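You operate a simulated robot arm through the tools that you are given. There is no shell and no other tool.

The job below is to be done with a simulated robot arm. You get a single attempt, and the scene is never put back.

## Task
Run through the first two slides, focusing each sharp on the screen.
Fine: switch the projector on; slot 1, then slot 2; leave it running.

Only the result counts: the job must be done as asked and must still hold three seconds after the hand-in. Knocking over, shifting, dropping, spilling or breaking anything else fails it.

## Robot
A 7-joint arm with a two-finger parallel gripper, fixed in place. Base frame: the origin is at the foot of the arm, x ahead of it, y to its left, z up. Units: m, degrees, N and s.
With the tool pointing down near the work surface it reaches from about 0.36 to 0.86 m from the base axis. Its first joint turns from -166.0 to 166.0 degrees. Payload 3.43 kg.
The TCP is the grasp point between the finger pads, 0.034 m short of the fingertips. In the tool frame z runs along the fingers and y along their closing line. The gripper opens to 0.128 m. The fingers are 0.024 m wide and 0.012 m thick; the gripper's body (0.048 by 0.13 m) begins 0.096 m behind the TCP.
Orientation is told as [roll, pitch, yaw] about the base's x, y, z axes, in that order, counted from this pose: with the fingers straight down and closing along the base's y, the tool's x points along the base's -x, its y along +y and its z along -z.

## Interface
- The arm moves only by the tool servo_tool. Its argument "deltas" is text: rows parted by semicolons, each of 6 numbers parted by spaces: the shift along the tool's x, y, z in m, then the turn, a rotation vector about the tool's x, y, z in degrees. In form: x y z wx wy wz; .... A call has 1 to 20 rows; each row is the pose to reach, as a shift and turn from the pose commanded when the call began, along the tool's axes at that moment. "fingers" is the opening, from 0 (shut) to 1 (fully open), set as the call begins (left out, the last holds). Each row takes 0.2 s and may step no farther than 0.05 m and 8.6 degrees from the row before; otherwise, or with a gripper value out of range, the whole call is refused. Where a pose cannot be reached the arm comes as near as it can. A force on the tool above 40 N (or 10 N above the force at the start of the call, whichever is more), or a blocked arm, ends the call early, and 0.2 s more pass. Each finger travels about 0.153 m/s and halts on what it meets, pressing with about 25 N; the grip force reading is that of the motor and also rises with nothing between the fingers. The clock runs only during rows and for 0.2 s after the last one: add rows that repeat a pose to give the fingers time. The reply holds the time, the measured pose of the TCP, the force on the tool along the base axes, the opening and the grip force, in the units named above and with some noise, with the torque about the TCP (base axes, N m) and any sound that the robot's microphone picked up.
- Cameras (640 x 400 px; columns grow to the right, rows downward): "scene" is fixed at [0.0494, 0.4986, 1.6355]; the picture's right is [-0.64, -0.77, 0.00], its down [-0.50, 0.41, -0.76] and it looks along [0.59, -0.49, -0.64] (base axes); focal length 289 px, centre (320, 200). "wrist" rides on the gripper at [0.076, -0.011, -0.16] in the tool frame; the picture's right is [0.15, 0.99, 0.00], its down [-0.88, 0.13, -0.46] and it looks along [-0.45, 0.07, 0.89] (tool axes); focal length 234 px, centre (320, 200). There is no depth. A picture from a camera that has moved, and an enlarged one, comes with that camera's place and axes in the base frame and with its lens.
- snapshot(camera): a new picture of that camera. The clock stands still meanwhile.
- zoom(camera, box): a new picture of the part [left, top, right, bottom] of that camera's present view, enlarged. The clock stands still meanwhile.
- close_job(): hands the job in; it is judged then, once.

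Nothing tells you positions but the pictures and the camera data. Unless the task says otherwise, let go and move clear before handing in.

The tools are called after "Request:" as a command line: name --argument value ..., lists and objects as JSON in quotes. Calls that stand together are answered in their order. servo_tool: Moves the arm, as the interface text tells. Its arguments: {"type":"object","properties":{"deltas":{"type":"string"},"fingers":{"type":"number"}},"required":["deltas"]} The other tools are called the same way: snapshot (camera) takes a picture; zoom (camera, box) takes an enlarged picture of a part of a camera's view; close_job () hands the job in.

At the start:

```text
t: 0.0
eef_pos: [0.3687, 0.1133, 1.4138]
orientation: [0.0, 0.0, -0.1]
force: [-0.3, 0.1, -0.4]
wrist_torque: [0.0, -0.02, -0.01]
gripper_width: 0.1281
gripper_force: 0.0
```

scene: 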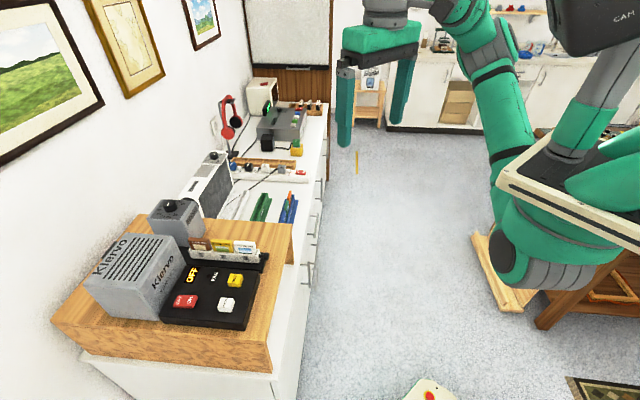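
wrist: 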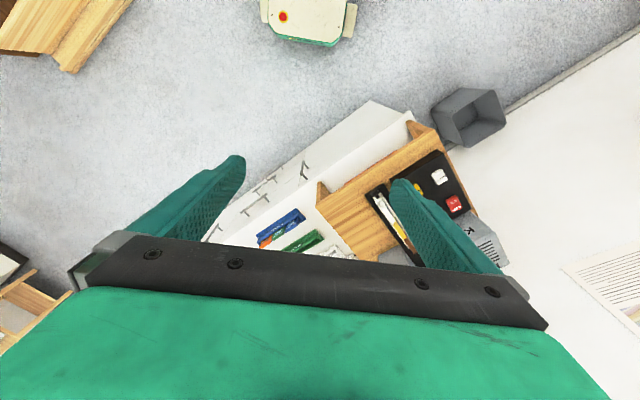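

I see a work counter along the left wall with a wooden platform holding a projector-like box ("Klervo") and a control panel with buttons. I'll enlarge the views to learn the layout before moving.

Request:
zoom --camera "scene" --box '[60, 190, 300, 340]'

Request:
zoom --camera "scene" --box '[180, 70, 340, 170]'

Request:
zoom --camera "scene" --box '[180, 140, 340, 240]'

Request:
zoom --camera "wrist" --box '[300, 80, 540, 280]'

```text
2.67 times, centred on (180, 265) of scene
camera zoom: at [0.0494, 0.4986, 1.6355], right [-0.64, -0.77, 0.0], down [-0.5, 0.41, -0.76], along [0.59, -0.49, -0.64], focal length 770 px, centre (693, 27)
```

zoom: 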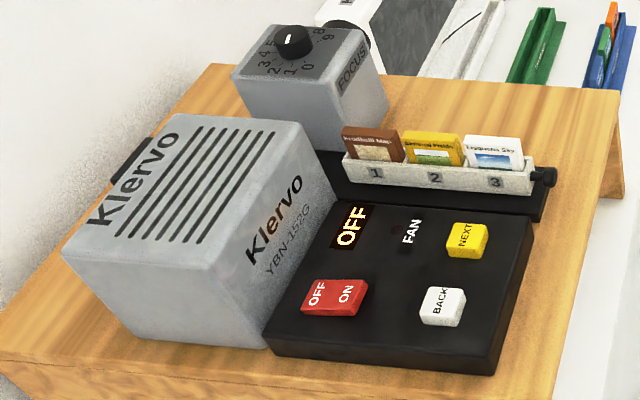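

```text
4.00 times, centred on (260, 120) of scene
camera zoom: at [0.0494, 0.4986, 1.6355], right [-0.64, -0.77, 0.0], down [-0.5, 0.41, -0.76], along [0.59, -0.49, -0.64], focal length 1155 px, centre (560, 520)
```

zoom: 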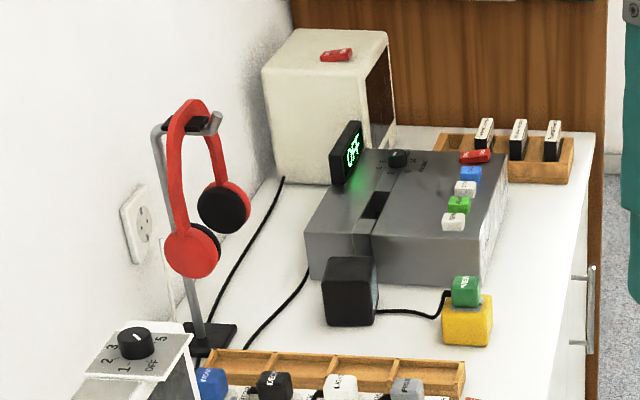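

```text
4.00 times, centred on (260, 190) of scene
camera zoom: at [0.0494, 0.4986, 1.6355], right [-0.64, -0.77, 0.0], down [-0.5, 0.41, -0.76], along [0.59, -0.49, -0.64], focal length 1155 px, centre (560, 240)
```

zoom: 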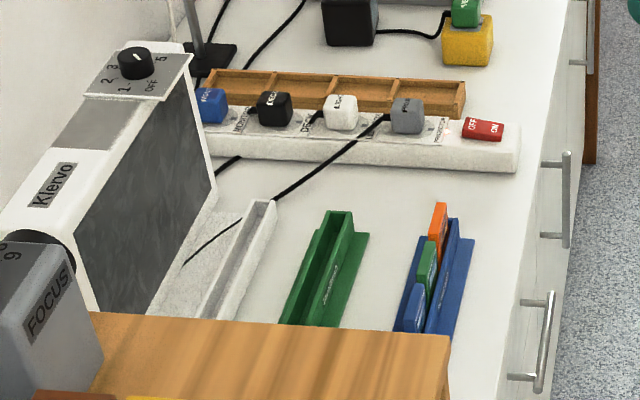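

```text
2.00 times, centred on (420, 180) of wrist
camera zoom: at [0.2933, 0.1019, 1.5753], right [-0.15, 0.99, 0.0], down [0.88, 0.13, 0.46], along [0.45, 0.07, -0.89], focal length 468 px, centre (120, 240)
```

zoom: 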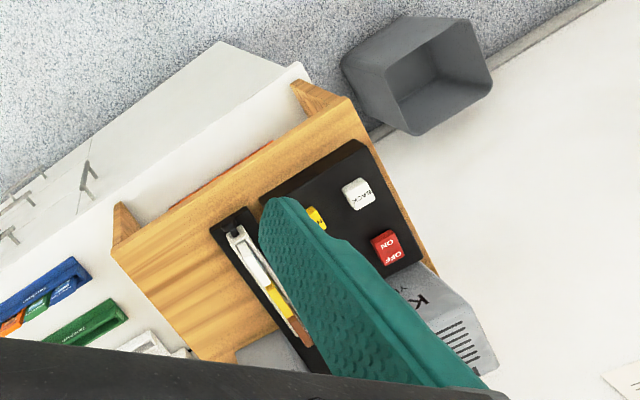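

The projector has an OFF/ON rocker, NEXT/BACK keys, a three-slot tray and a FOCUS knob marked 0–9. I'll look closer at the screen, the power strip and the sheet on the wall before moving.

Request:
zoom --camera "scene" --box '[230, 0, 350, 75]'

Request:
zoom --camera "scene" --box '[220, 150, 320, 190]'

Request:
zoom --camera "scene" --box '[140, 190, 220, 240]'

Request:
zoom --camera "scene" --box '[150, 230, 280, 330]'

Request:
zoom --camera "wrist" --box '[540, 200, 640, 340]'

Request:
zoom --camera "scene" --box '[340, 0, 640, 180]'

```text
5.33 times, centred on (290, 38) of scene
camera zoom: at [0.0494, 0.4986, 1.6355], right [-0.64, -0.77, 0.0], down [-0.5, 0.41, -0.76], along [0.59, -0.49, -0.64], focal length 1540 px, centre (480, 1067)
```

zoom: 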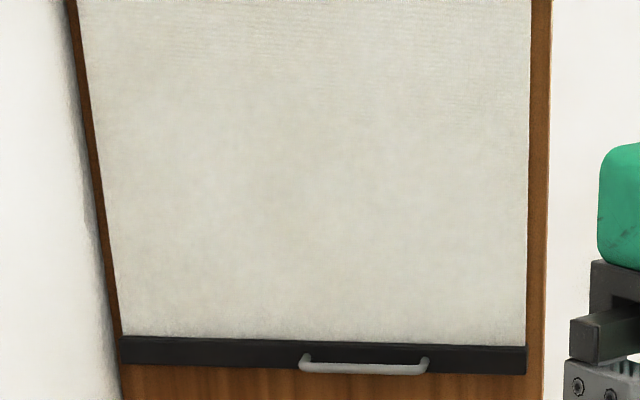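

```text
6.40 times, centred on (270, 170) of scene
camera zoom: at [0.0494, 0.4986, 1.6355], right [-0.64, -0.77, 0.0], down [-0.5, 0.41, -0.76], along [0.59, -0.49, -0.64], focal length 1848 px, centre (640, 392)
```

zoom: 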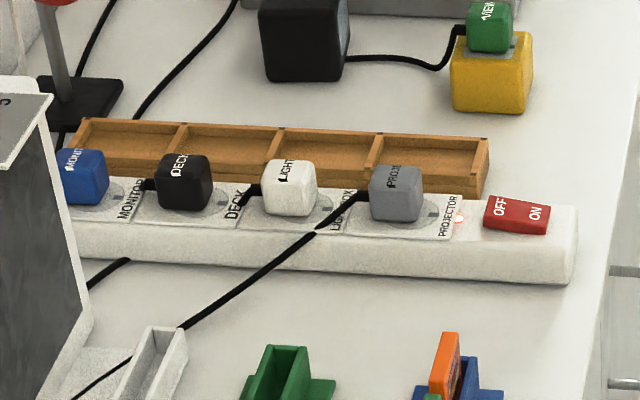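

```text
8.00 times, centred on (180, 215) of scene
camera zoom: at [0.0494, 0.4986, 1.6355], right [-0.64, -0.77, 0.0], down [-0.5, 0.41, -0.76], along [0.59, -0.49, -0.64], focal length 2310 px, centre (1440, 80)
```

zoom: 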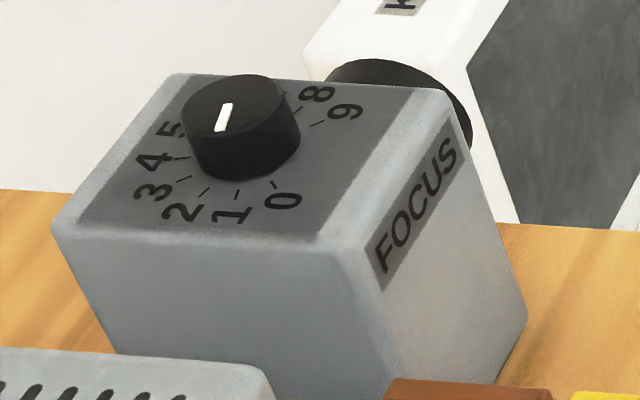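

```text
4.00 times, centred on (215, 280) of scene
camera zoom: at [0.0494, 0.4986, 1.6355], right [-0.64, -0.77, 0.0], down [-0.5, 0.41, -0.76], along [0.59, -0.49, -0.64], focal length 1155 px, centre (740, -120)
```

zoom: 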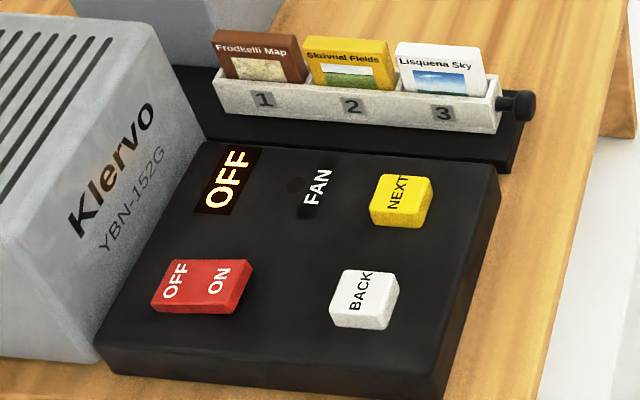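

```text
2.86 times, centred on (590, 270) of wrist
camera zoom: at [0.2933, 0.1019, 1.5753], right [-0.15, 0.99, 0.0], down [0.88, 0.13, 0.46], along [0.45, 0.07, -0.89], focal length 669 px, centre (-451, 0)
```

zoom: 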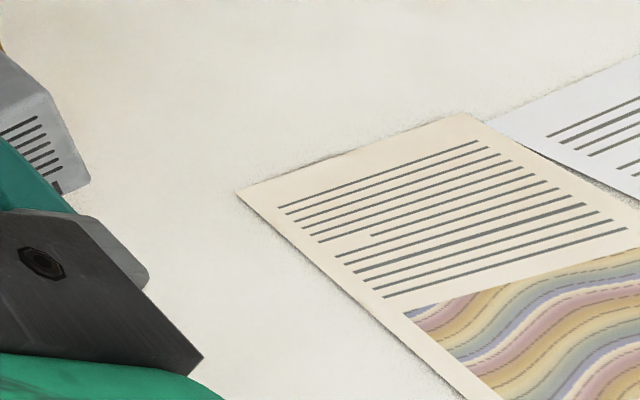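

```text
2.13 times, centred on (490, 90) of scene
camera zoom: at [0.0494, 0.4986, 1.6355], right [-0.64, -0.77, 0.0], down [-0.5, 0.41, -0.76], along [0.59, -0.49, -0.64], focal length 616 px, centre (-43, 435)
```

zoom: 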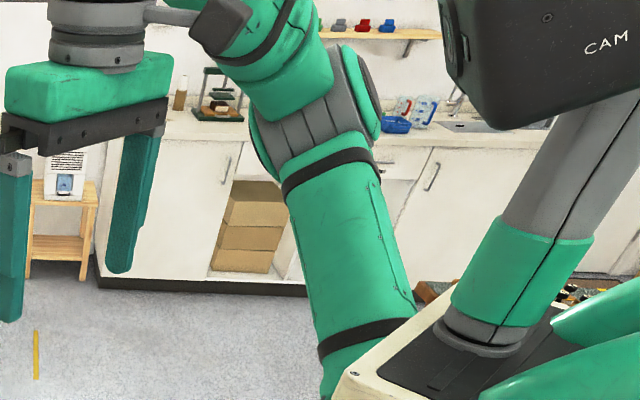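

The projector is plugged in and the strip is on. The rocker is near (0.54, 0.51, 1.01), with NEXT near (0.525, 0.38) and BACK near (0.475, 0.43). The focus knob is around (0.78, 0.43, 1.12). I'll move the arm, yawed about 48° to match the panel, for a better wrist view.

Request:
servo_tool --deltas "-0.012 0.033 0 0 0 -8; -0.024 0.066 0 0 0 -16; -0.036 0.1 0 0 0 -24; -0.048 0.133 0 0 0 -32; -0.06 0.166 0 0 0 -40; -0.07 0.2 0 0 0 -48; -0.07 0.2 0 0 0 -48" --fingers 1

Request:
snapshot --camera "wrist"

Request:
snapshot --camera "scene"

```text
t: 1.6
eef_pos: [0.4406, 0.3116, 1.4123]
orientation: [0.4, 0.2, 48.1]
force: [-0.1, -0.3, 0.5]
wrist_torque: [0.0, -0.02, -0.02]
gripper_width: 0.1279
gripper_force: 0.0
```

```text
taken
camera wrist: at [0.4006, 0.2464, 1.5728], right [-0.83, 0.55, 0.01], down [0.5, 0.74, 0.45], along [0.24, 0.38, -0.89], focal length 234 px, centre (320, 200)
```

wrist: 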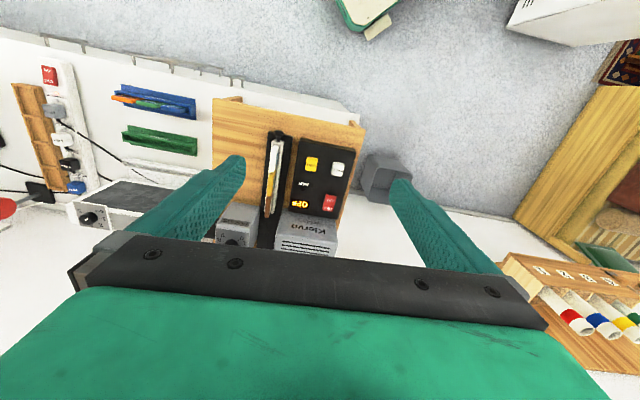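

```text
taken
```

scene: 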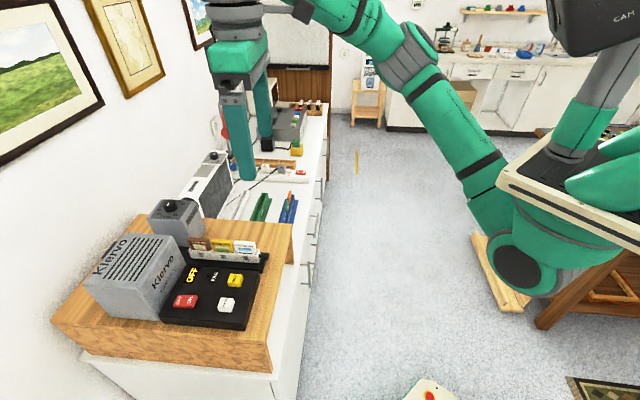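

The panel now lies centred in the wrist view and roughly square to it. I'll enlarge this view for triangulation.

Request:
zoom --camera "wrist" --box '[210, 120, 370, 250]'

Request:
zoom --camera "wrist" --box '[60, 180, 260, 260]'

```text
3.08 times, centred on (290, 185) of wrist
camera zoom: at [0.4006, 0.2464, 1.5728], right [-0.83, 0.55, 0.01], down [0.5, 0.74, 0.45], along [0.24, 0.38, -0.89], focal length 720 px, centre (412, 246)
```

zoom: 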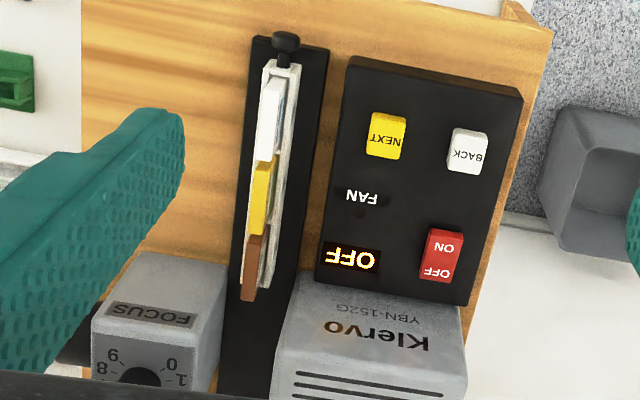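

```text
3.20 times, centred on (160, 220) of wrist
camera zoom: at [0.4006, 0.2464, 1.5728], right [-0.83, 0.55, 0.01], down [0.5, 0.74, 0.45], along [0.24, 0.38, -0.89], focal length 749 px, centre (832, 136)
```

zoom: 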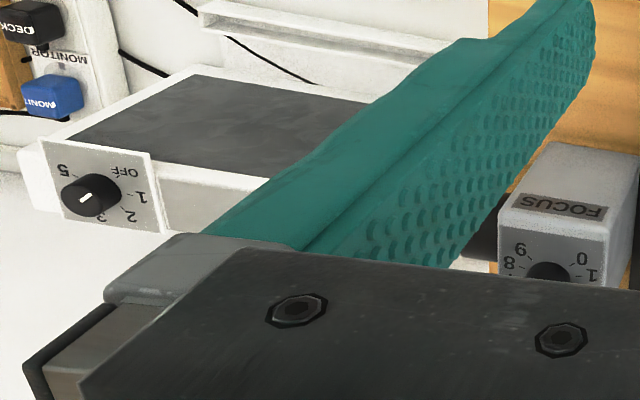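

Triangulated positions are: rocker centre about (0.538, 0.509, 1.013) with its ON half near (0.526, 0.498), NEXT about (0.511, 0.387, 1.03), BACK about (0.466, 0.434, 1.02). I'll close the fingers and hover above the ON half.

Request:
servo_tool --deltas "-0.04 0.012 0 0 0 1; -0.08 0.024 0 0 0 2; -0.12 0.036 0 0 0 3; -0.16 0.048 0 0 0 3; -0.1936 0.0604 0.02 0 0 3; -0.1936 0.0604 0.06 0 0 3; -0.1936 0.0604 0.1 0 0 3; -0.1936 0.0604 0.14 0 0 3; -0.1936 0.0604 0.18 0 0 3; -0.1936 0.0604 0.22 0 0 3; -0.1936 0.0604 0.25 0 0 3; -0.1936 0.0604 0.25 0 0 3" --fingers 0

Request:
snapshot --camera "wrist"

Request:
zoom --camera "scene" --box '[80, 140, 320, 340]'

```text
t: 4.2
eef_pos: [0.5251, 0.4966, 1.1645]
orientation: [0.0, 0.0, 45.0]
force: [-0.1, 0.6, 0.0]
wrist_torque: [0.03, 0.01, -0.01]
gripper_width: 0.0001
gripper_force: 25.2
```

```text
taken
camera wrist: at [0.4809, 0.4358, 1.3251], right [-0.8, 0.6, 0.0], down [0.53, 0.71, 0.46], along [0.27, 0.37, -0.89], focal length 234 px, centre (320, 200)
```

wrist: 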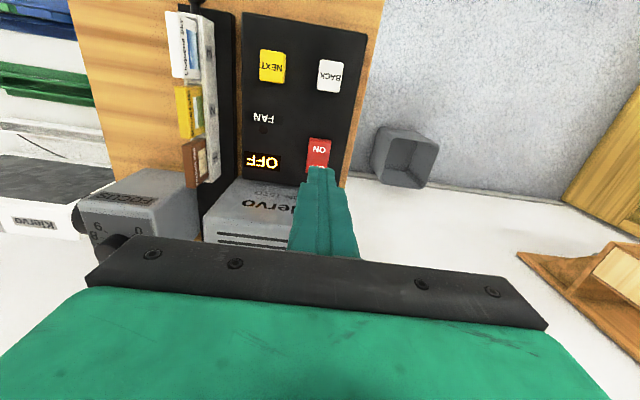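

```text
2.00 times, centred on (200, 240) of scene
camera zoom: at [0.0494, 0.4986, 1.6355], right [-0.64, -0.77, 0.0], down [-0.5, 0.41, -0.76], along [0.59, -0.49, -0.64], focal length 578 px, centre (560, 120)
```

zoom: 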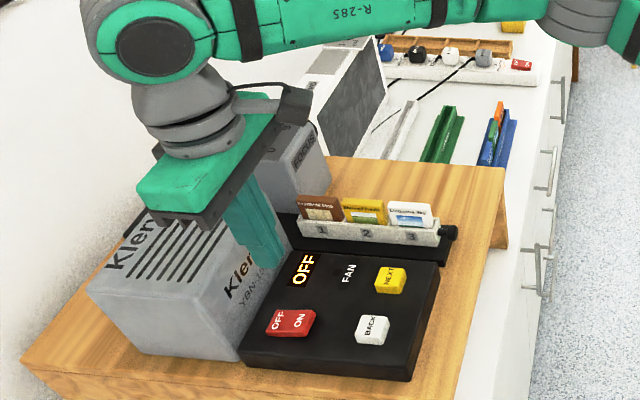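

The tip is directly above the ON half of the rocker, about 0.11 m up. I'll descend, taking small steps near contact.

Request:
servo_tool --deltas "0 0 0.04 0 0 0; 0 0 0.08 0 0 0; 0 0 0.095 0 0 0; 0 0 0.1 0 0 0; 0 0 0.104 0 0 0; 0 0 0.108 0 0 0; 0 0 0.112 0 0 0; 0 0 0.116 0 0 0"

Request:
zoom --camera "scene" --box '[140, 240, 270, 330]'

Request:
zoom --camera "wrist" --box '[230, 80, 390, 240]'

```text
t: 6.0
eef_pos: [0.5222, 0.4974, 1.0494]
orientation: [0.0, -0.1, 44.9]
force: [-0.1, -0.6, 1.0]
wrist_torque: [0.0, 0.02, -0.02]
gripper_width: 0.0
gripper_force: 25.2
```

```text
4.44 times, centred on (205, 285) of scene
camera zoom: at [0.0494, 0.4986, 1.6355], right [-0.64, -0.77, 0.0], down [-0.5, 0.41, -0.76], along [0.59, -0.49, -0.64], focal length 1283 px, centre (831, -178)
```

zoom: 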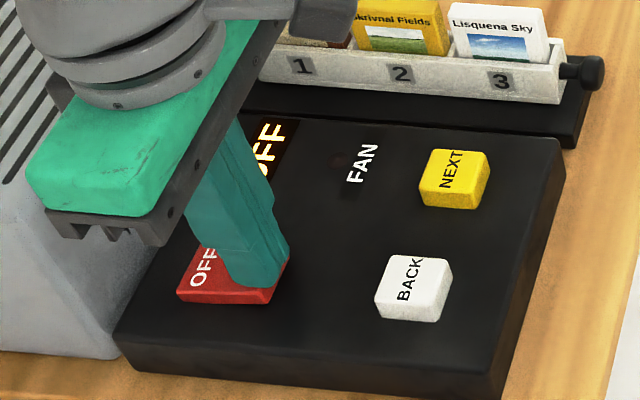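

```text
2.50 times, centred on (310, 160) of wrist
camera zoom: at [0.4779, 0.4355, 1.2099], right [-0.8, 0.6, 0.0], down [0.53, 0.71, 0.46], along [0.27, 0.37, -0.89], focal length 585 px, centre (345, 300)
```

zoom: 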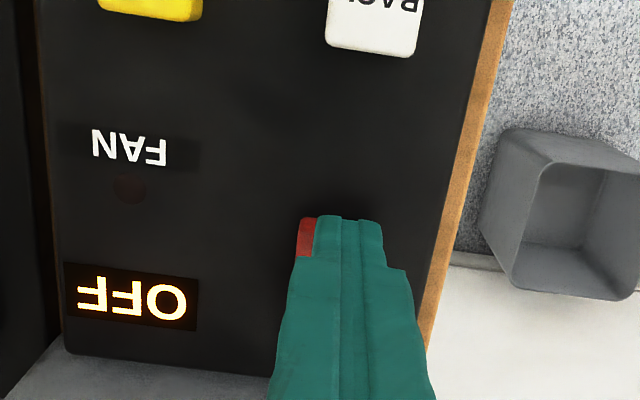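

The tip sits right over the ON half with no contact force yet. I'll keep going down in small steps with a 2 mm sideways correction.

Request:
servo_tool --deltas "0 -0.002 0.002 0 0 0; 0 -0.002 0.004 0 0 0; 0 -0.002 0.006 0 0 0; 0 -0.002 0.008 0 0 0; 0 -0.002 0.010 0 0 0"

Request:
zoom --camera "scene" --box '[140, 240, 270, 330]'

```text
t: 7.1
eef_pos: [0.5253, 0.4965, 1.0457]
orientation: [0.0, -0.3, 44.9]
force: [-2.7, -4.7, 9.5]
wrist_torque: [-0.07, 0.03, 0.02]
gripper_width: 0.0001
gripper_force: 25.1
stopped in row 5: the force on the tool passed its limit at 45 N (the readings are from after the stop); the commanded pose is now the measured one
```

```text
4.44 times, centred on (205, 285) of scene
camera zoom: at [0.0494, 0.4986, 1.6355], right [-0.64, -0.77, 0.0], down [-0.5, 0.41, -0.76], along [0.59, -0.49, -0.64], focal length 1283 px, centre (831, -178)
```

zoom: 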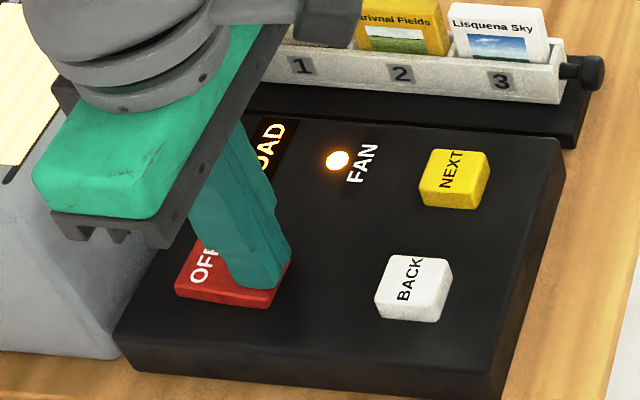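

The switch clicked: the FAN lamp is lit and the display seems to say "…AD". I'll lift off and read it.

Request:
servo_tool --deltas "0 0 -0.03 0 0 0; 0 0 -0.07 0 0 0; 0 0 -0.11 0 0 0; 0.04 0 -0.12 0 0 0; 0.08 0 -0.12 0 0 0; 0.12 0 -0.12 0 0 0"

Request:
snapshot --camera "scene"

Request:
zoom --camera "scene" --box '[60, 190, 300, 340]'

Request:
snapshot --camera "wrist"

Request:
zoom --camera "scene" --box '[230, 0, 350, 75]'

```text
t: 8.5
eef_pos: [0.4385, 0.4101, 1.1646]
orientation: [0.1, -0.2, 44.9]
force: [-0.2, -0.3, 0.5]
wrist_torque: [-0.03, -0.03, -0.01]
gripper_width: 0.0001
gripper_force: 24.6
```

```text
taken
```

scene: 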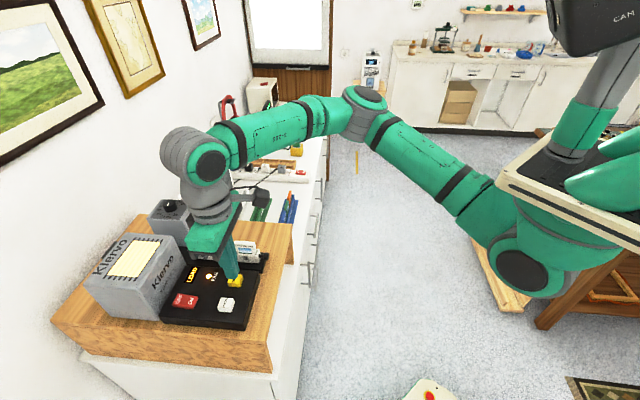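

```text
2.67 times, centred on (180, 265) of scene
camera zoom: at [0.0494, 0.4986, 1.6355], right [-0.64, -0.77, 0.0], down [-0.5, 0.41, -0.76], along [0.59, -0.49, -0.64], focal length 770 px, centre (693, 27)
```

zoom: 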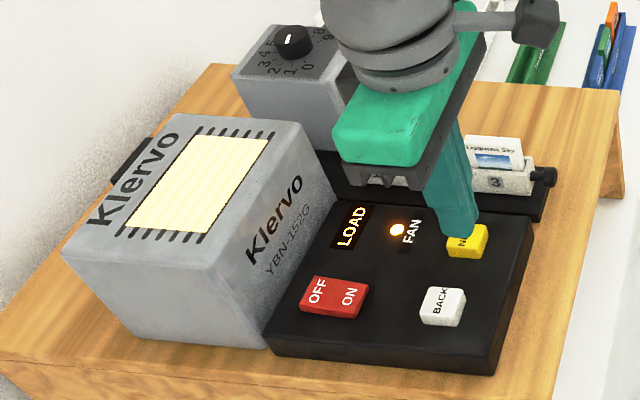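

```text
taken
camera wrist: at [0.3932, 0.3485, 1.3244], right [-0.8, 0.6, 0.0], down [0.53, 0.71, 0.46], along [0.27, 0.37, -0.89], focal length 234 px, centre (320, 200)
```

wrist: 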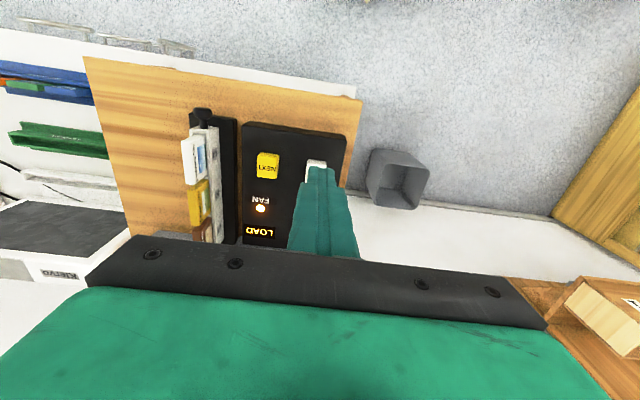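

```text
5.33 times, centred on (290, 38) of scene
camera zoom: at [0.0494, 0.4986, 1.6355], right [-0.64, -0.77, 0.0], down [-0.5, 0.41, -0.76], along [0.59, -0.49, -0.64], focal length 1540 px, centre (480, 1067)
```

zoom: 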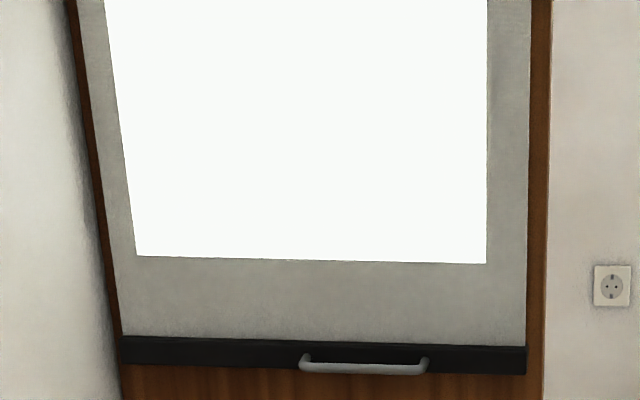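

The projector is on: the lamp is lit, the screen shows a blank white field, and the display reads LOAD. I'll take a closer look at the tray and its track before pressing NEXT.

Request:
zoom --camera "wrist" --box '[160, 90, 360, 250]'

Request:
zoom --camera "scene" --box '[170, 230, 280, 320]'

```text
2.50 times, centred on (260, 170) of wrist
camera zoom: at [0.3932, 0.3485, 1.3244], right [-0.8, 0.6, 0.0], down [0.53, 0.71, 0.46], along [0.27, 0.37, -0.89], focal length 585 px, centre (470, 275)
```

zoom: 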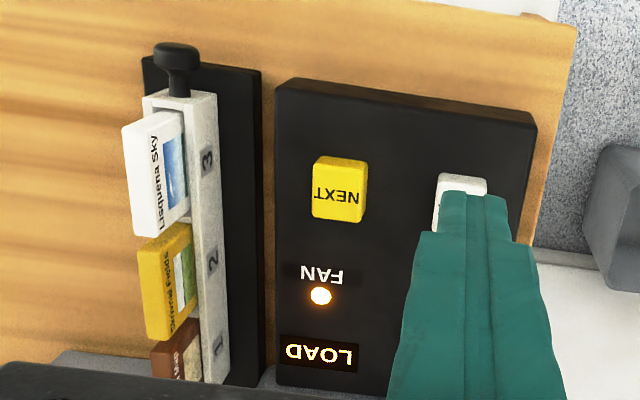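

```text
4.44 times, centred on (225, 275) of scene
camera zoom: at [0.0494, 0.4986, 1.6355], right [-0.64, -0.77, 0.0], down [-0.5, 0.41, -0.76], along [0.59, -0.49, -0.64], focal length 1283 px, centre (742, -133)
```

zoom: 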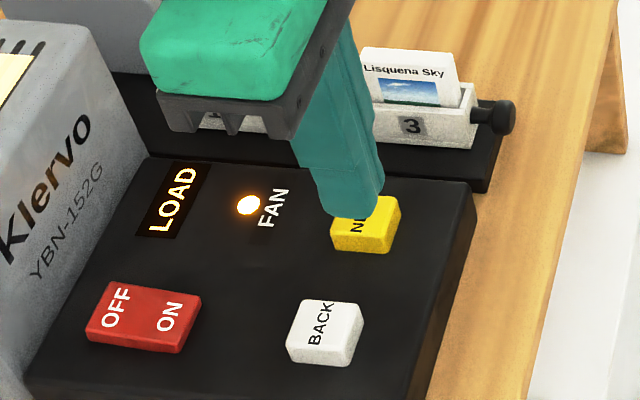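

The display reads LOAD, with the tray and its push knob on a track. Trying NEXT is the gentlest first step, so I'll move over NEXT, near (0.509, 0.388), and press it.

Request:
servo_tool --deltas "-0.017 -0.033 0 0 0 0; -0.0342 -0.0655 0 0 0 0; -0.0342 -0.0655 0.04 0 0 0; -0.0342 -0.0655 0.08 0 0 0; -0.0342 -0.0655 0.08 0 0 0"

Request:
zoom --camera "scene" --box '[140, 230, 280, 330]'

Request:
zoom --camera "wrist" --box '[230, 80, 390, 240]'

```text
t: 9.7
eef_pos: [0.5064, 0.3891, 1.0826]
orientation: [-0.1, -0.2, 44.8]
force: [-0.6, 0.2, -0.3]
wrist_torque: [0.0, 0.0, 0.01]
gripper_width: 0.0
gripper_force: 24.4
```

```text
4.00 times, centred on (210, 280) of scene
camera zoom: at [0.0494, 0.4986, 1.6355], right [-0.64, -0.77, 0.0], down [-0.5, 0.41, -0.76], along [0.59, -0.49, -0.64], focal length 1155 px, centre (760, -120)
```

zoom: 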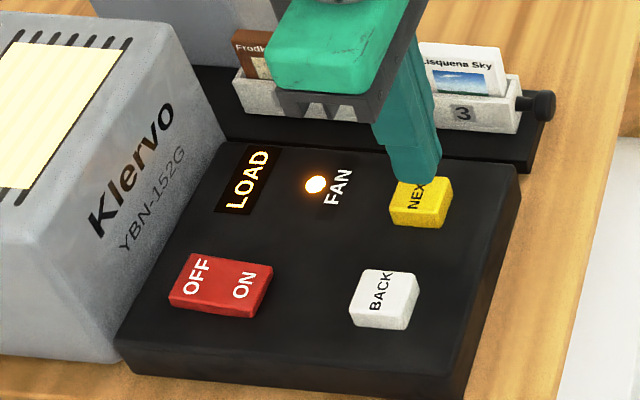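

```text
2.50 times, centred on (310, 160) of wrist
camera zoom: at [0.46, 0.3272, 1.2426], right [-0.8, 0.6, 0.0], down [0.53, 0.71, 0.46], along [0.27, 0.37, -0.89], focal length 585 px, centre (345, 300)
```

zoom: 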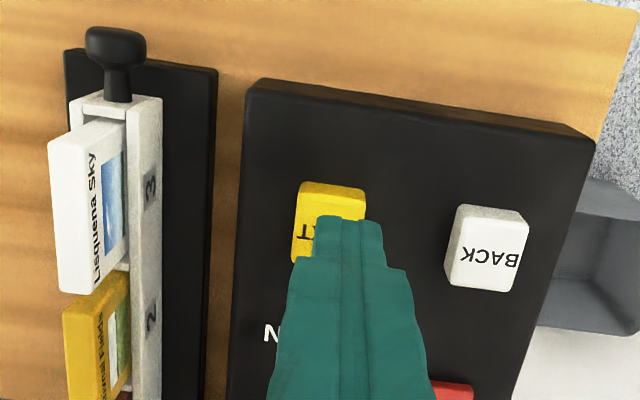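

The tip is over NEXT, about 4 mm off to one side, so I'll correct for that and press.

Request:
servo_tool --deltas "0 -0.004 0.01 0 0 0; 0 -0.004 0.015 0 0 0; 0 -0.004 0.019 0 0 0; 0 -0.004 0.022 0 0 0; 0 -0.004 0.025 0 0 0; 0 -0.004 0.028 0 0 0; 0 -0.004 0.031 0 0 0; 0 -0.004 0.033 0 0 0; 0 -0.004 0.035 0 0 0"

Request:
zoom --camera "scene" --box '[140, 230, 280, 330]'

```text
t: 11.7
eef_pos: [0.5131, 0.3879, 1.0487]
orientation: [0.0, -0.2, 44.8]
force: [-0.1, -0.5, 0.3]
wrist_torque: [0.01, -0.03, 0.0]
gripper_width: 0.0
gripper_force: 24.6
```

```text
4.00 times, centred on (210, 280) of scene
camera zoom: at [0.0494, 0.4986, 1.6355], right [-0.64, -0.77, 0.0], down [-0.5, 0.41, -0.76], along [0.59, -0.49, -0.64], focal length 1155 px, centre (760, -120)
```

zoom: 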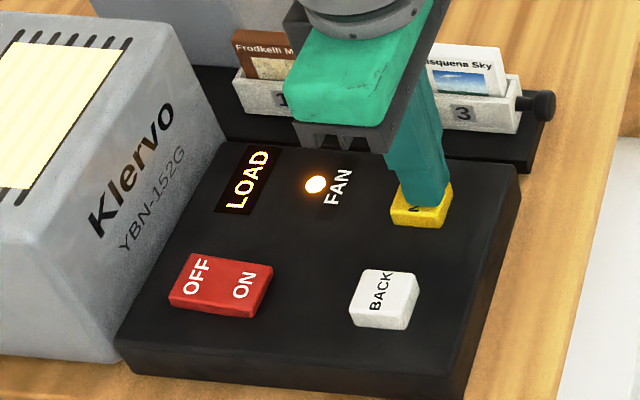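

There's no contact yet at tip height 1.015, so I'll continue down.

Request:
servo_tool --deltas "0 0 0.002 0 0 0; 0 0 0.004 0 0 0; 0 0 0.006 0 0 0; 0 0 0.008 0 0 0"

Request:
zoom --camera "scene" --box '[140, 230, 280, 330]'

```text
t: 12.7
eef_pos: [0.5135, 0.3877, 1.0407]
orientation: [0.0, -0.1, 45.0]
force: [-1.4, 0.2, 3.1]
wrist_torque: [0.01, 0.05, 0.0]
gripper_width: 0.0
gripper_force: 25.1
heard: click
```

```text
4.00 times, centred on (210, 280) of scene
camera zoom: at [0.0494, 0.4986, 1.6355], right [-0.64, -0.77, 0.0], down [-0.5, 0.41, -0.76], along [0.59, -0.49, -0.64], focal length 1155 px, centre (760, -120)
```

zoom: 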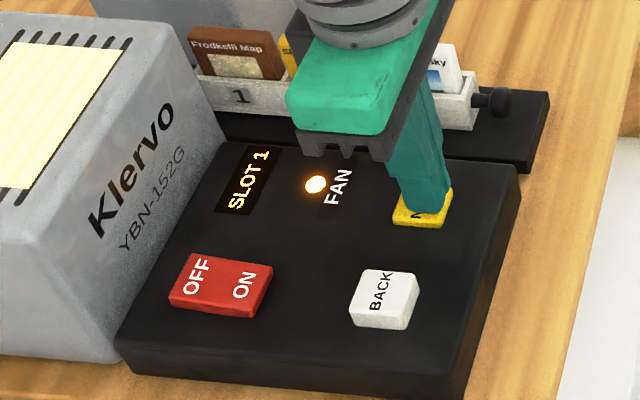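

A click was heard, the tray moved in and the display now reads SLOT 1. I'll lift straight up and look at the screen and the focus knob.

Request:
servo_tool --deltas "0 0 -0.03 0 0 0; 0 0 -0.07 0 0 0; 0 0 -0.11 0 0 0; 0 0 -0.15 0 0 0; 0 0 -0.19 0 0 0; 0 0 -0.23 0 0 0; 0 0 -0.23 0 0 0"

Request:
snapshot --camera "scene"

Request:
zoom --camera "scene" --box '[230, 0, 350, 75]'

Request:
snapshot --camera "wrist"

Request:
zoom --camera "scene" --box '[140, 190, 280, 290]'

```text
t: 14.3
eef_pos: [0.5099, 0.3862, 1.2691]
orientation: [0.0, -0.2, 45.1]
force: [0.6, -0.3, 0.2]
wrist_torque: [0.01, 0.02, 0.0]
gripper_width: 0.0
gripper_force: 24.7
```

```text
taken
```

scene: 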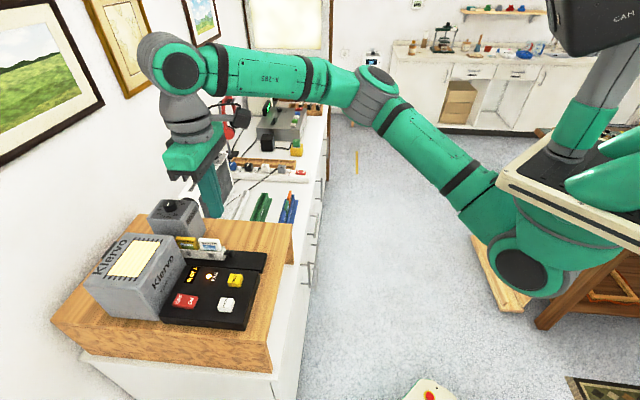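

```text
5.33 times, centred on (290, 38) of scene
camera zoom: at [0.0494, 0.4986, 1.6355], right [-0.64, -0.77, 0.0], down [-0.5, 0.41, -0.76], along [0.59, -0.49, -0.64], focal length 1540 px, centre (480, 1067)
```

zoom: 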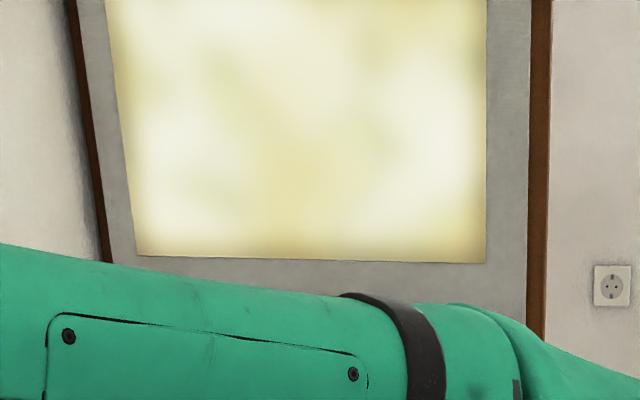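

```text
taken
camera wrist: at [0.465, 0.324, 1.4292], right [-0.8, 0.6, 0.0], down [0.53, 0.71, 0.46], along [0.27, 0.37, -0.89], focal length 234 px, centre (320, 200)
```

wrist: 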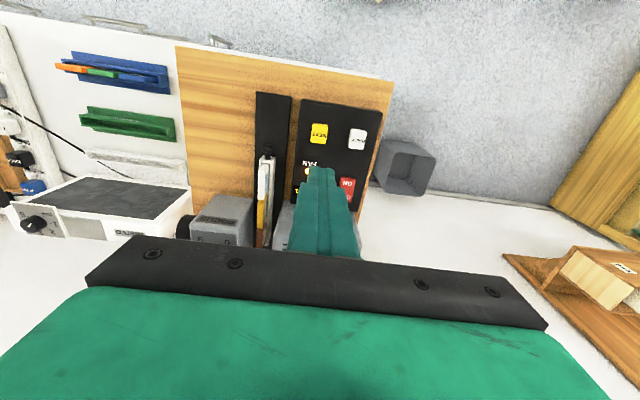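

```text
4.00 times, centred on (210, 240) of scene
camera zoom: at [0.0494, 0.4986, 1.6355], right [-0.64, -0.77, 0.0], down [-0.5, 0.41, -0.76], along [0.59, -0.49, -0.64], focal length 1155 px, centre (760, 40)
```

zoom: 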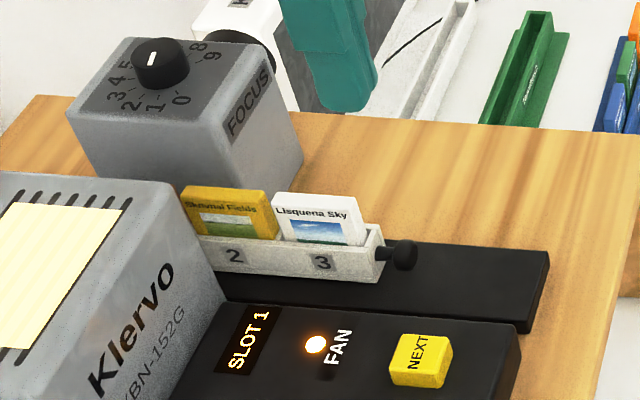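

Slide 1 is in and badly blurred on screen. I'll move toward the focus knob, staying high, to get it in the wrist view.

Request:
servo_tool --deltas "-0.028 -0.028 0 0 0 0; -0.056 -0.056 0 0 0 0; -0.084 -0.084 0 0 0 0; -0.112 -0.112 0 0 0 0; -0.14 -0.14 0 0 0 0; -0.14 -0.14 0 0 0 0" --fingers 1

Request:
snapshot --camera "wrist"

Request:
snapshot --camera "scene"

```text
t: 15.7
eef_pos: [0.7011, 0.3887, 1.2703]
orientation: [0.0, -0.2, 44.9]
force: [-0.5, 0.3, 0.2]
wrist_torque: [-0.03, 0.0, 0.0]
gripper_width: 0.1282
gripper_force: 0.1
out of reach, approached as far as the arm can: row 5, 6
```

```text
taken
camera wrist: at [0.6549, 0.3263, 1.4298], right [-0.8, 0.6, 0.0], down [0.53, 0.71, 0.46], along [0.27, 0.37, -0.89], focal length 234 px, centre (320, 200)
```

wrist: 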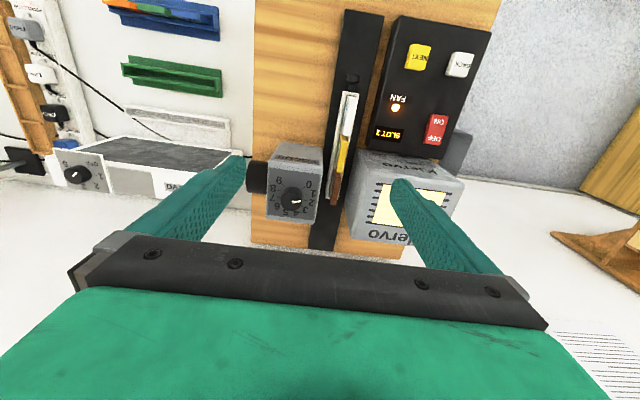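

```text
taken
```

scene: 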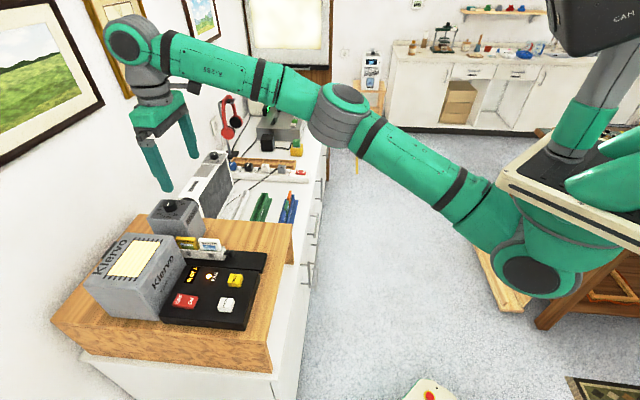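

The knob is now in view. The reach limit at this height is about 0.80 m, and it should grow lower down. I'll zoom in to measure the knob.

Request:
zoom --camera "wrist" --box '[240, 130, 360, 250]'

Request:
zoom --camera "scene" --box '[130, 180, 230, 250]'

Request:
zoom --camera "scene" --box '[230, 0, 350, 75]'

```text
3.33 times, centred on (300, 190) of wrist
camera zoom: at [0.6549, 0.3263, 1.4298], right [-0.8, 0.6, 0.0], down [0.53, 0.71, 0.46], along [0.27, 0.37, -0.89], focal length 781 px, centre (387, 233)
```

zoom: 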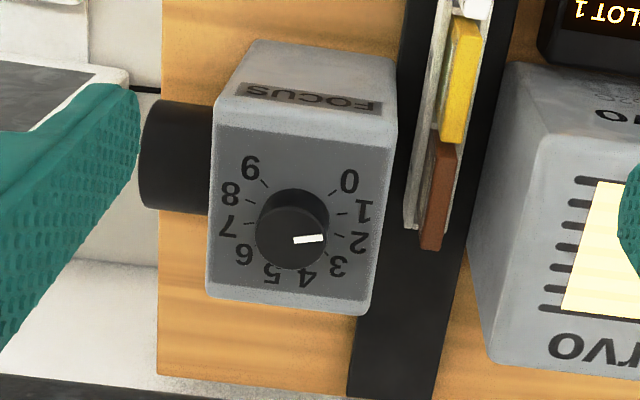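

```text
5.71 times, centred on (180, 215) of scene
camera zoom: at [0.0494, 0.4986, 1.6355], right [-0.64, -0.77, 0.0], down [-0.5, 0.41, -0.76], along [0.59, -0.49, -0.64], focal length 1650 px, centre (1120, 114)
```

zoom: 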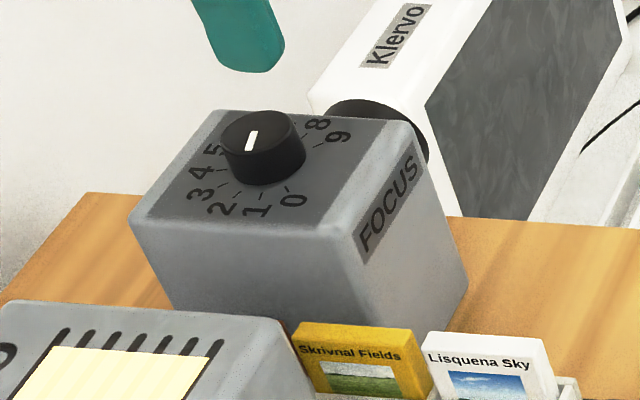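

```text
5.33 times, centred on (290, 38) of scene
camera zoom: at [0.0494, 0.4986, 1.6355], right [-0.64, -0.77, 0.0], down [-0.5, 0.41, -0.76], along [0.59, -0.49, -0.64], focal length 1540 px, centre (480, 1067)
```

zoom: 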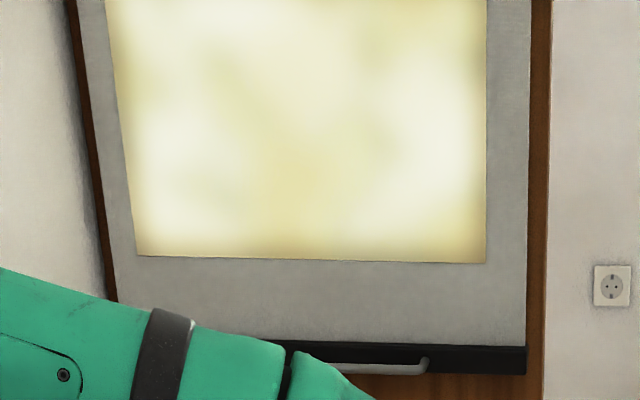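

The knob top is near (0.785, 0.432, 1.12), about 34 mm across and pointing at roughly 1, and each number is 30° of turn. At r≈0.9 m it is out of reach with the tool straight down. So I'll face the radial direction (yaw about 29°) and tilt the fingers outward.

Request:
servo_tool --deltas "0.03 0 0 0 0 8; 0.06 0 0 0 0 16; 0.06 0 0 0 0 16" --fingers 0.55

```text
t: 16.5
eef_pos: [0.6559, 0.3416, 1.2689]
orientation: [0.2, -0.2, 28.9]
force: [0.9, -0.2, -0.3]
wrist_torque: [-0.02, -0.01, 0.01]
gripper_width: 0.0704
gripper_force: 0.0
```

The tool is in position and facing radially. Next I'll tilt it 16° outward about the closing line.

Request:
servo_tool --deltas "0 0 0 0 -8 0; 0 0 0 0 -16 0; 0 0 0 0 -16 0"

Request:
snapshot --camera "wrist"

```text
t: 17.3
eef_pos: [0.6573, 0.3443, 1.2699]
orientation: [0.1, -16.3, 28.9]
force: [0.3, -0.2, 0.8]
wrist_torque: [0.02, -0.02, -0.02]
gripper_width: 0.0704
gripper_force: 0.0
```

```text
taken
camera wrist: at [0.5608, 0.2775, 1.403], right [-0.6, 0.8, -0.04], down [0.57, 0.46, 0.68], along [0.56, 0.39, -0.73], focal length 234 px, centre (320, 200)
```

wrist: 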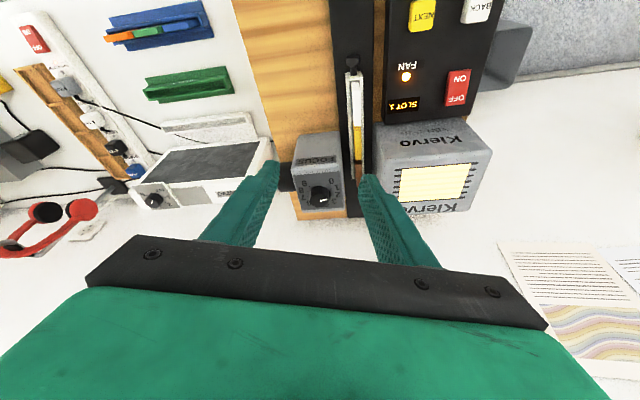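

The knob lies between the open fingers in view. I'll advance to about 7 cm above it, with tips near z 1.16, and re-measure.

Request:
servo_tool --deltas "-0.0253 0.0031 0.0239 0 0 0; -0.0507 0.0061 0.0478 0 0 0; -0.076 0.0092 0.0717 0 0 0; -0.1014 0.0122 0.0956 0 0 0; -0.1267 0.0153 0.1195 0 0 0; -0.1267 0.0153 0.1195 0 0 0"

Request:
snapshot --camera "wrist"

Request:
zoom --camera "scene" --box '[110, 130, 250, 250]'

```text
t: 18.7
eef_pos: [0.79, 0.4362, 1.1907]
orientation: [0.0, -16.2, 29.2]
force: [1.1, 0.4, -0.4]
wrist_torque: [0.03, -0.01, 0.0]
gripper_width: 0.0706
gripper_force: 0.1
```

```text
taken
camera wrist: at [0.6929, 0.3692, 1.3238], right [-0.6, 0.8, -0.04], down [0.57, 0.46, 0.68], along [0.56, 0.39, -0.73], focal length 234 px, centre (320, 200)
```

wrist: 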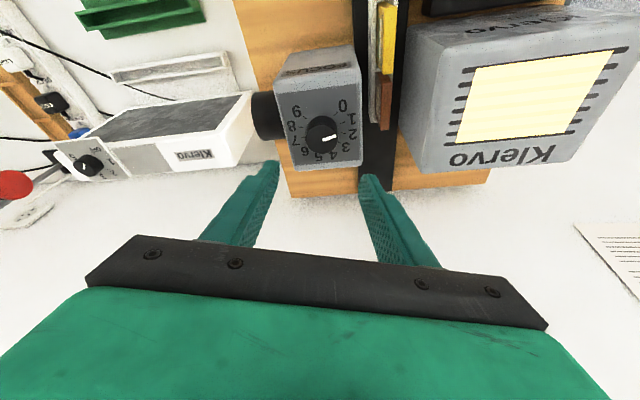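

```text
3.33 times, centred on (180, 190) of scene
camera zoom: at [0.0494, 0.4986, 1.6355], right [-0.64, -0.77, 0.0], down [-0.5, 0.41, -0.76], along [0.59, -0.49, -0.64], focal length 962 px, centre (787, 233)
```

zoom: 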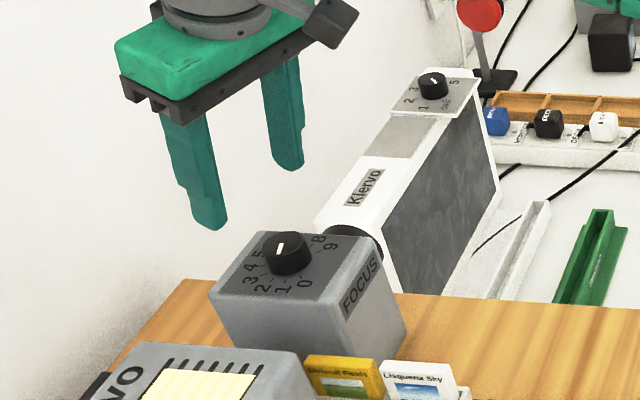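

The tool reaches this point with the tilt. I'll zoom in the wrist view to fix the knob relative to the TCP.

Request:
zoom --camera "wrist" --box '[260, 60, 380, 200]'

Request:
zoom --camera "scene" --box '[150, 190, 220, 240]'

```text
2.86 times, centred on (320, 130) of wrist
camera zoom: at [0.6929, 0.3692, 1.3238], right [-0.6, 0.8, -0.04], down [0.57, 0.46, 0.68], along [0.56, 0.39, -0.73], focal length 669 px, centre (320, 400)
```

zoom: 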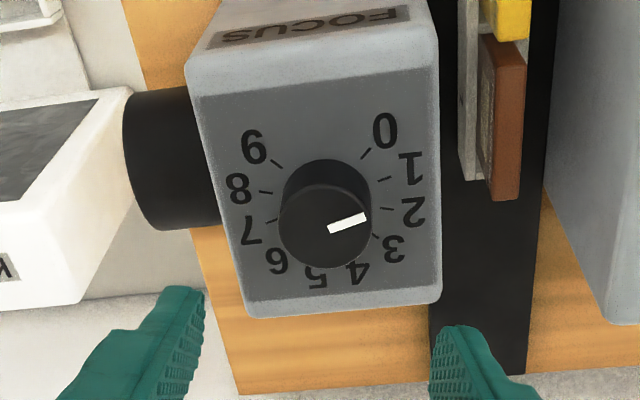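

```text
8.00 times, centred on (185, 215) of scene
camera zoom: at [0.0494, 0.4986, 1.6355], right [-0.64, -0.77, 0.0], down [-0.5, 0.41, -0.76], along [0.59, -0.49, -0.64], focal length 2310 px, centre (1400, 80)
```

zoom: 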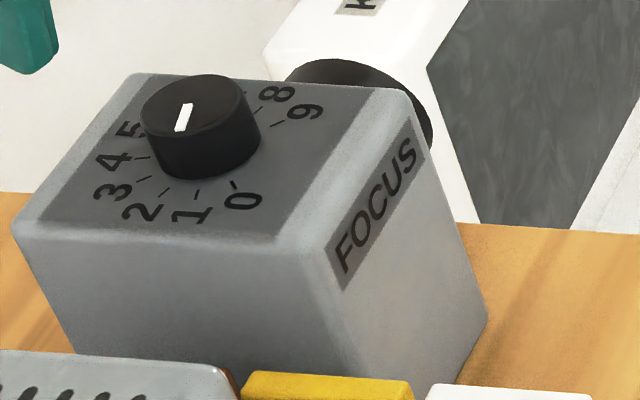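

The knob axis is at (0.7844, 0.4314), so the TCP needs only a 7 mm inward shift. Higher focus means clockwise from above, so I'll pre-rotate 25° the other way to gain turning range, then check again.

Request:
servo_tool --deltas "0.0035 -0.0005 -0.001 -2.33 0 -8; 0.007 -0.001 -0.002 -4.65 0 -16; 0.007 -0.001 -0.002 -6.98 0 -24; 0.007 -0.001 -0.002 -6.98 0 -24"

Request:
snapshot --camera "wrist"

Request:
zoom --camera "scene" --box '[110, 130, 250, 250]'

```text
t: 19.7
eef_pos: [0.7819, 0.4319, 1.1899]
orientation: [0.1, -16.1, 42.7]
force: [0.1, -0.9, 0.1]
wrist_torque: [-0.01, -0.02, -0.01]
gripper_width: 0.0704
gripper_force: 0.0
out of reach, approached as far as the arm can: row 3, 4
```

```text
taken
camera wrist: at [0.7054, 0.343, 1.3233], right [-0.78, 0.63, -0.04], down [0.44, 0.58, 0.68], along [0.45, 0.51, -0.73], focal length 234 px, centre (320, 200)
```

wrist: 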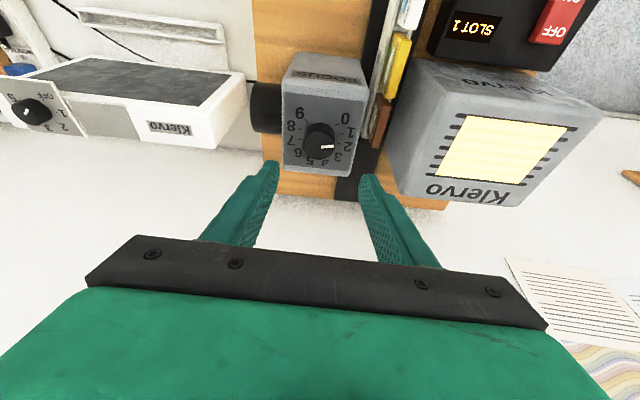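

```text
3.33 times, centred on (180, 190) of scene
camera zoom: at [0.0494, 0.4986, 1.6355], right [-0.64, -0.77, 0.0], down [-0.5, 0.41, -0.76], along [0.59, -0.49, -0.64], focal length 962 px, centre (787, 233)
```

zoom: 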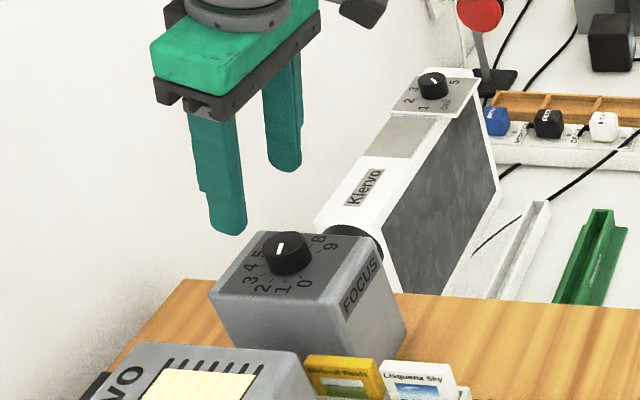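

At this height the tilted reach limits yaw to about 43°. More tilt buys more swing, so I'll increase the tilt to about 26°, come down a little (staying above the knob), and see how far I can turn.

Request:
servo_tool --deltas "0 0 0 0 -5 0; 0 0 0 0 -10 0; 0 0 0 0 -10 0"

Request:
snapshot --camera "wrist"

```text
t: 20.5
eef_pos: [0.7805, 0.4304, 1.1911]
orientation: [0.0, -26.3, 42.8]
force: [-1.1, 0.2, -0.6]
wrist_torque: [0.01, -0.02, -0.01]
gripper_width: 0.0703
gripper_force: 0.1
```

```text
taken
camera wrist: at [0.687, 0.3275, 1.3011], right [-0.77, 0.64, -0.06], down [0.34, 0.49, 0.8], along [0.54, 0.59, -0.6], focal length 234 px, centre (320, 200)
```

wrist: 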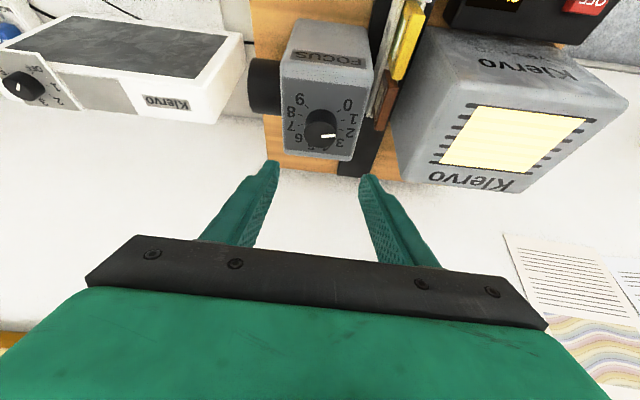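

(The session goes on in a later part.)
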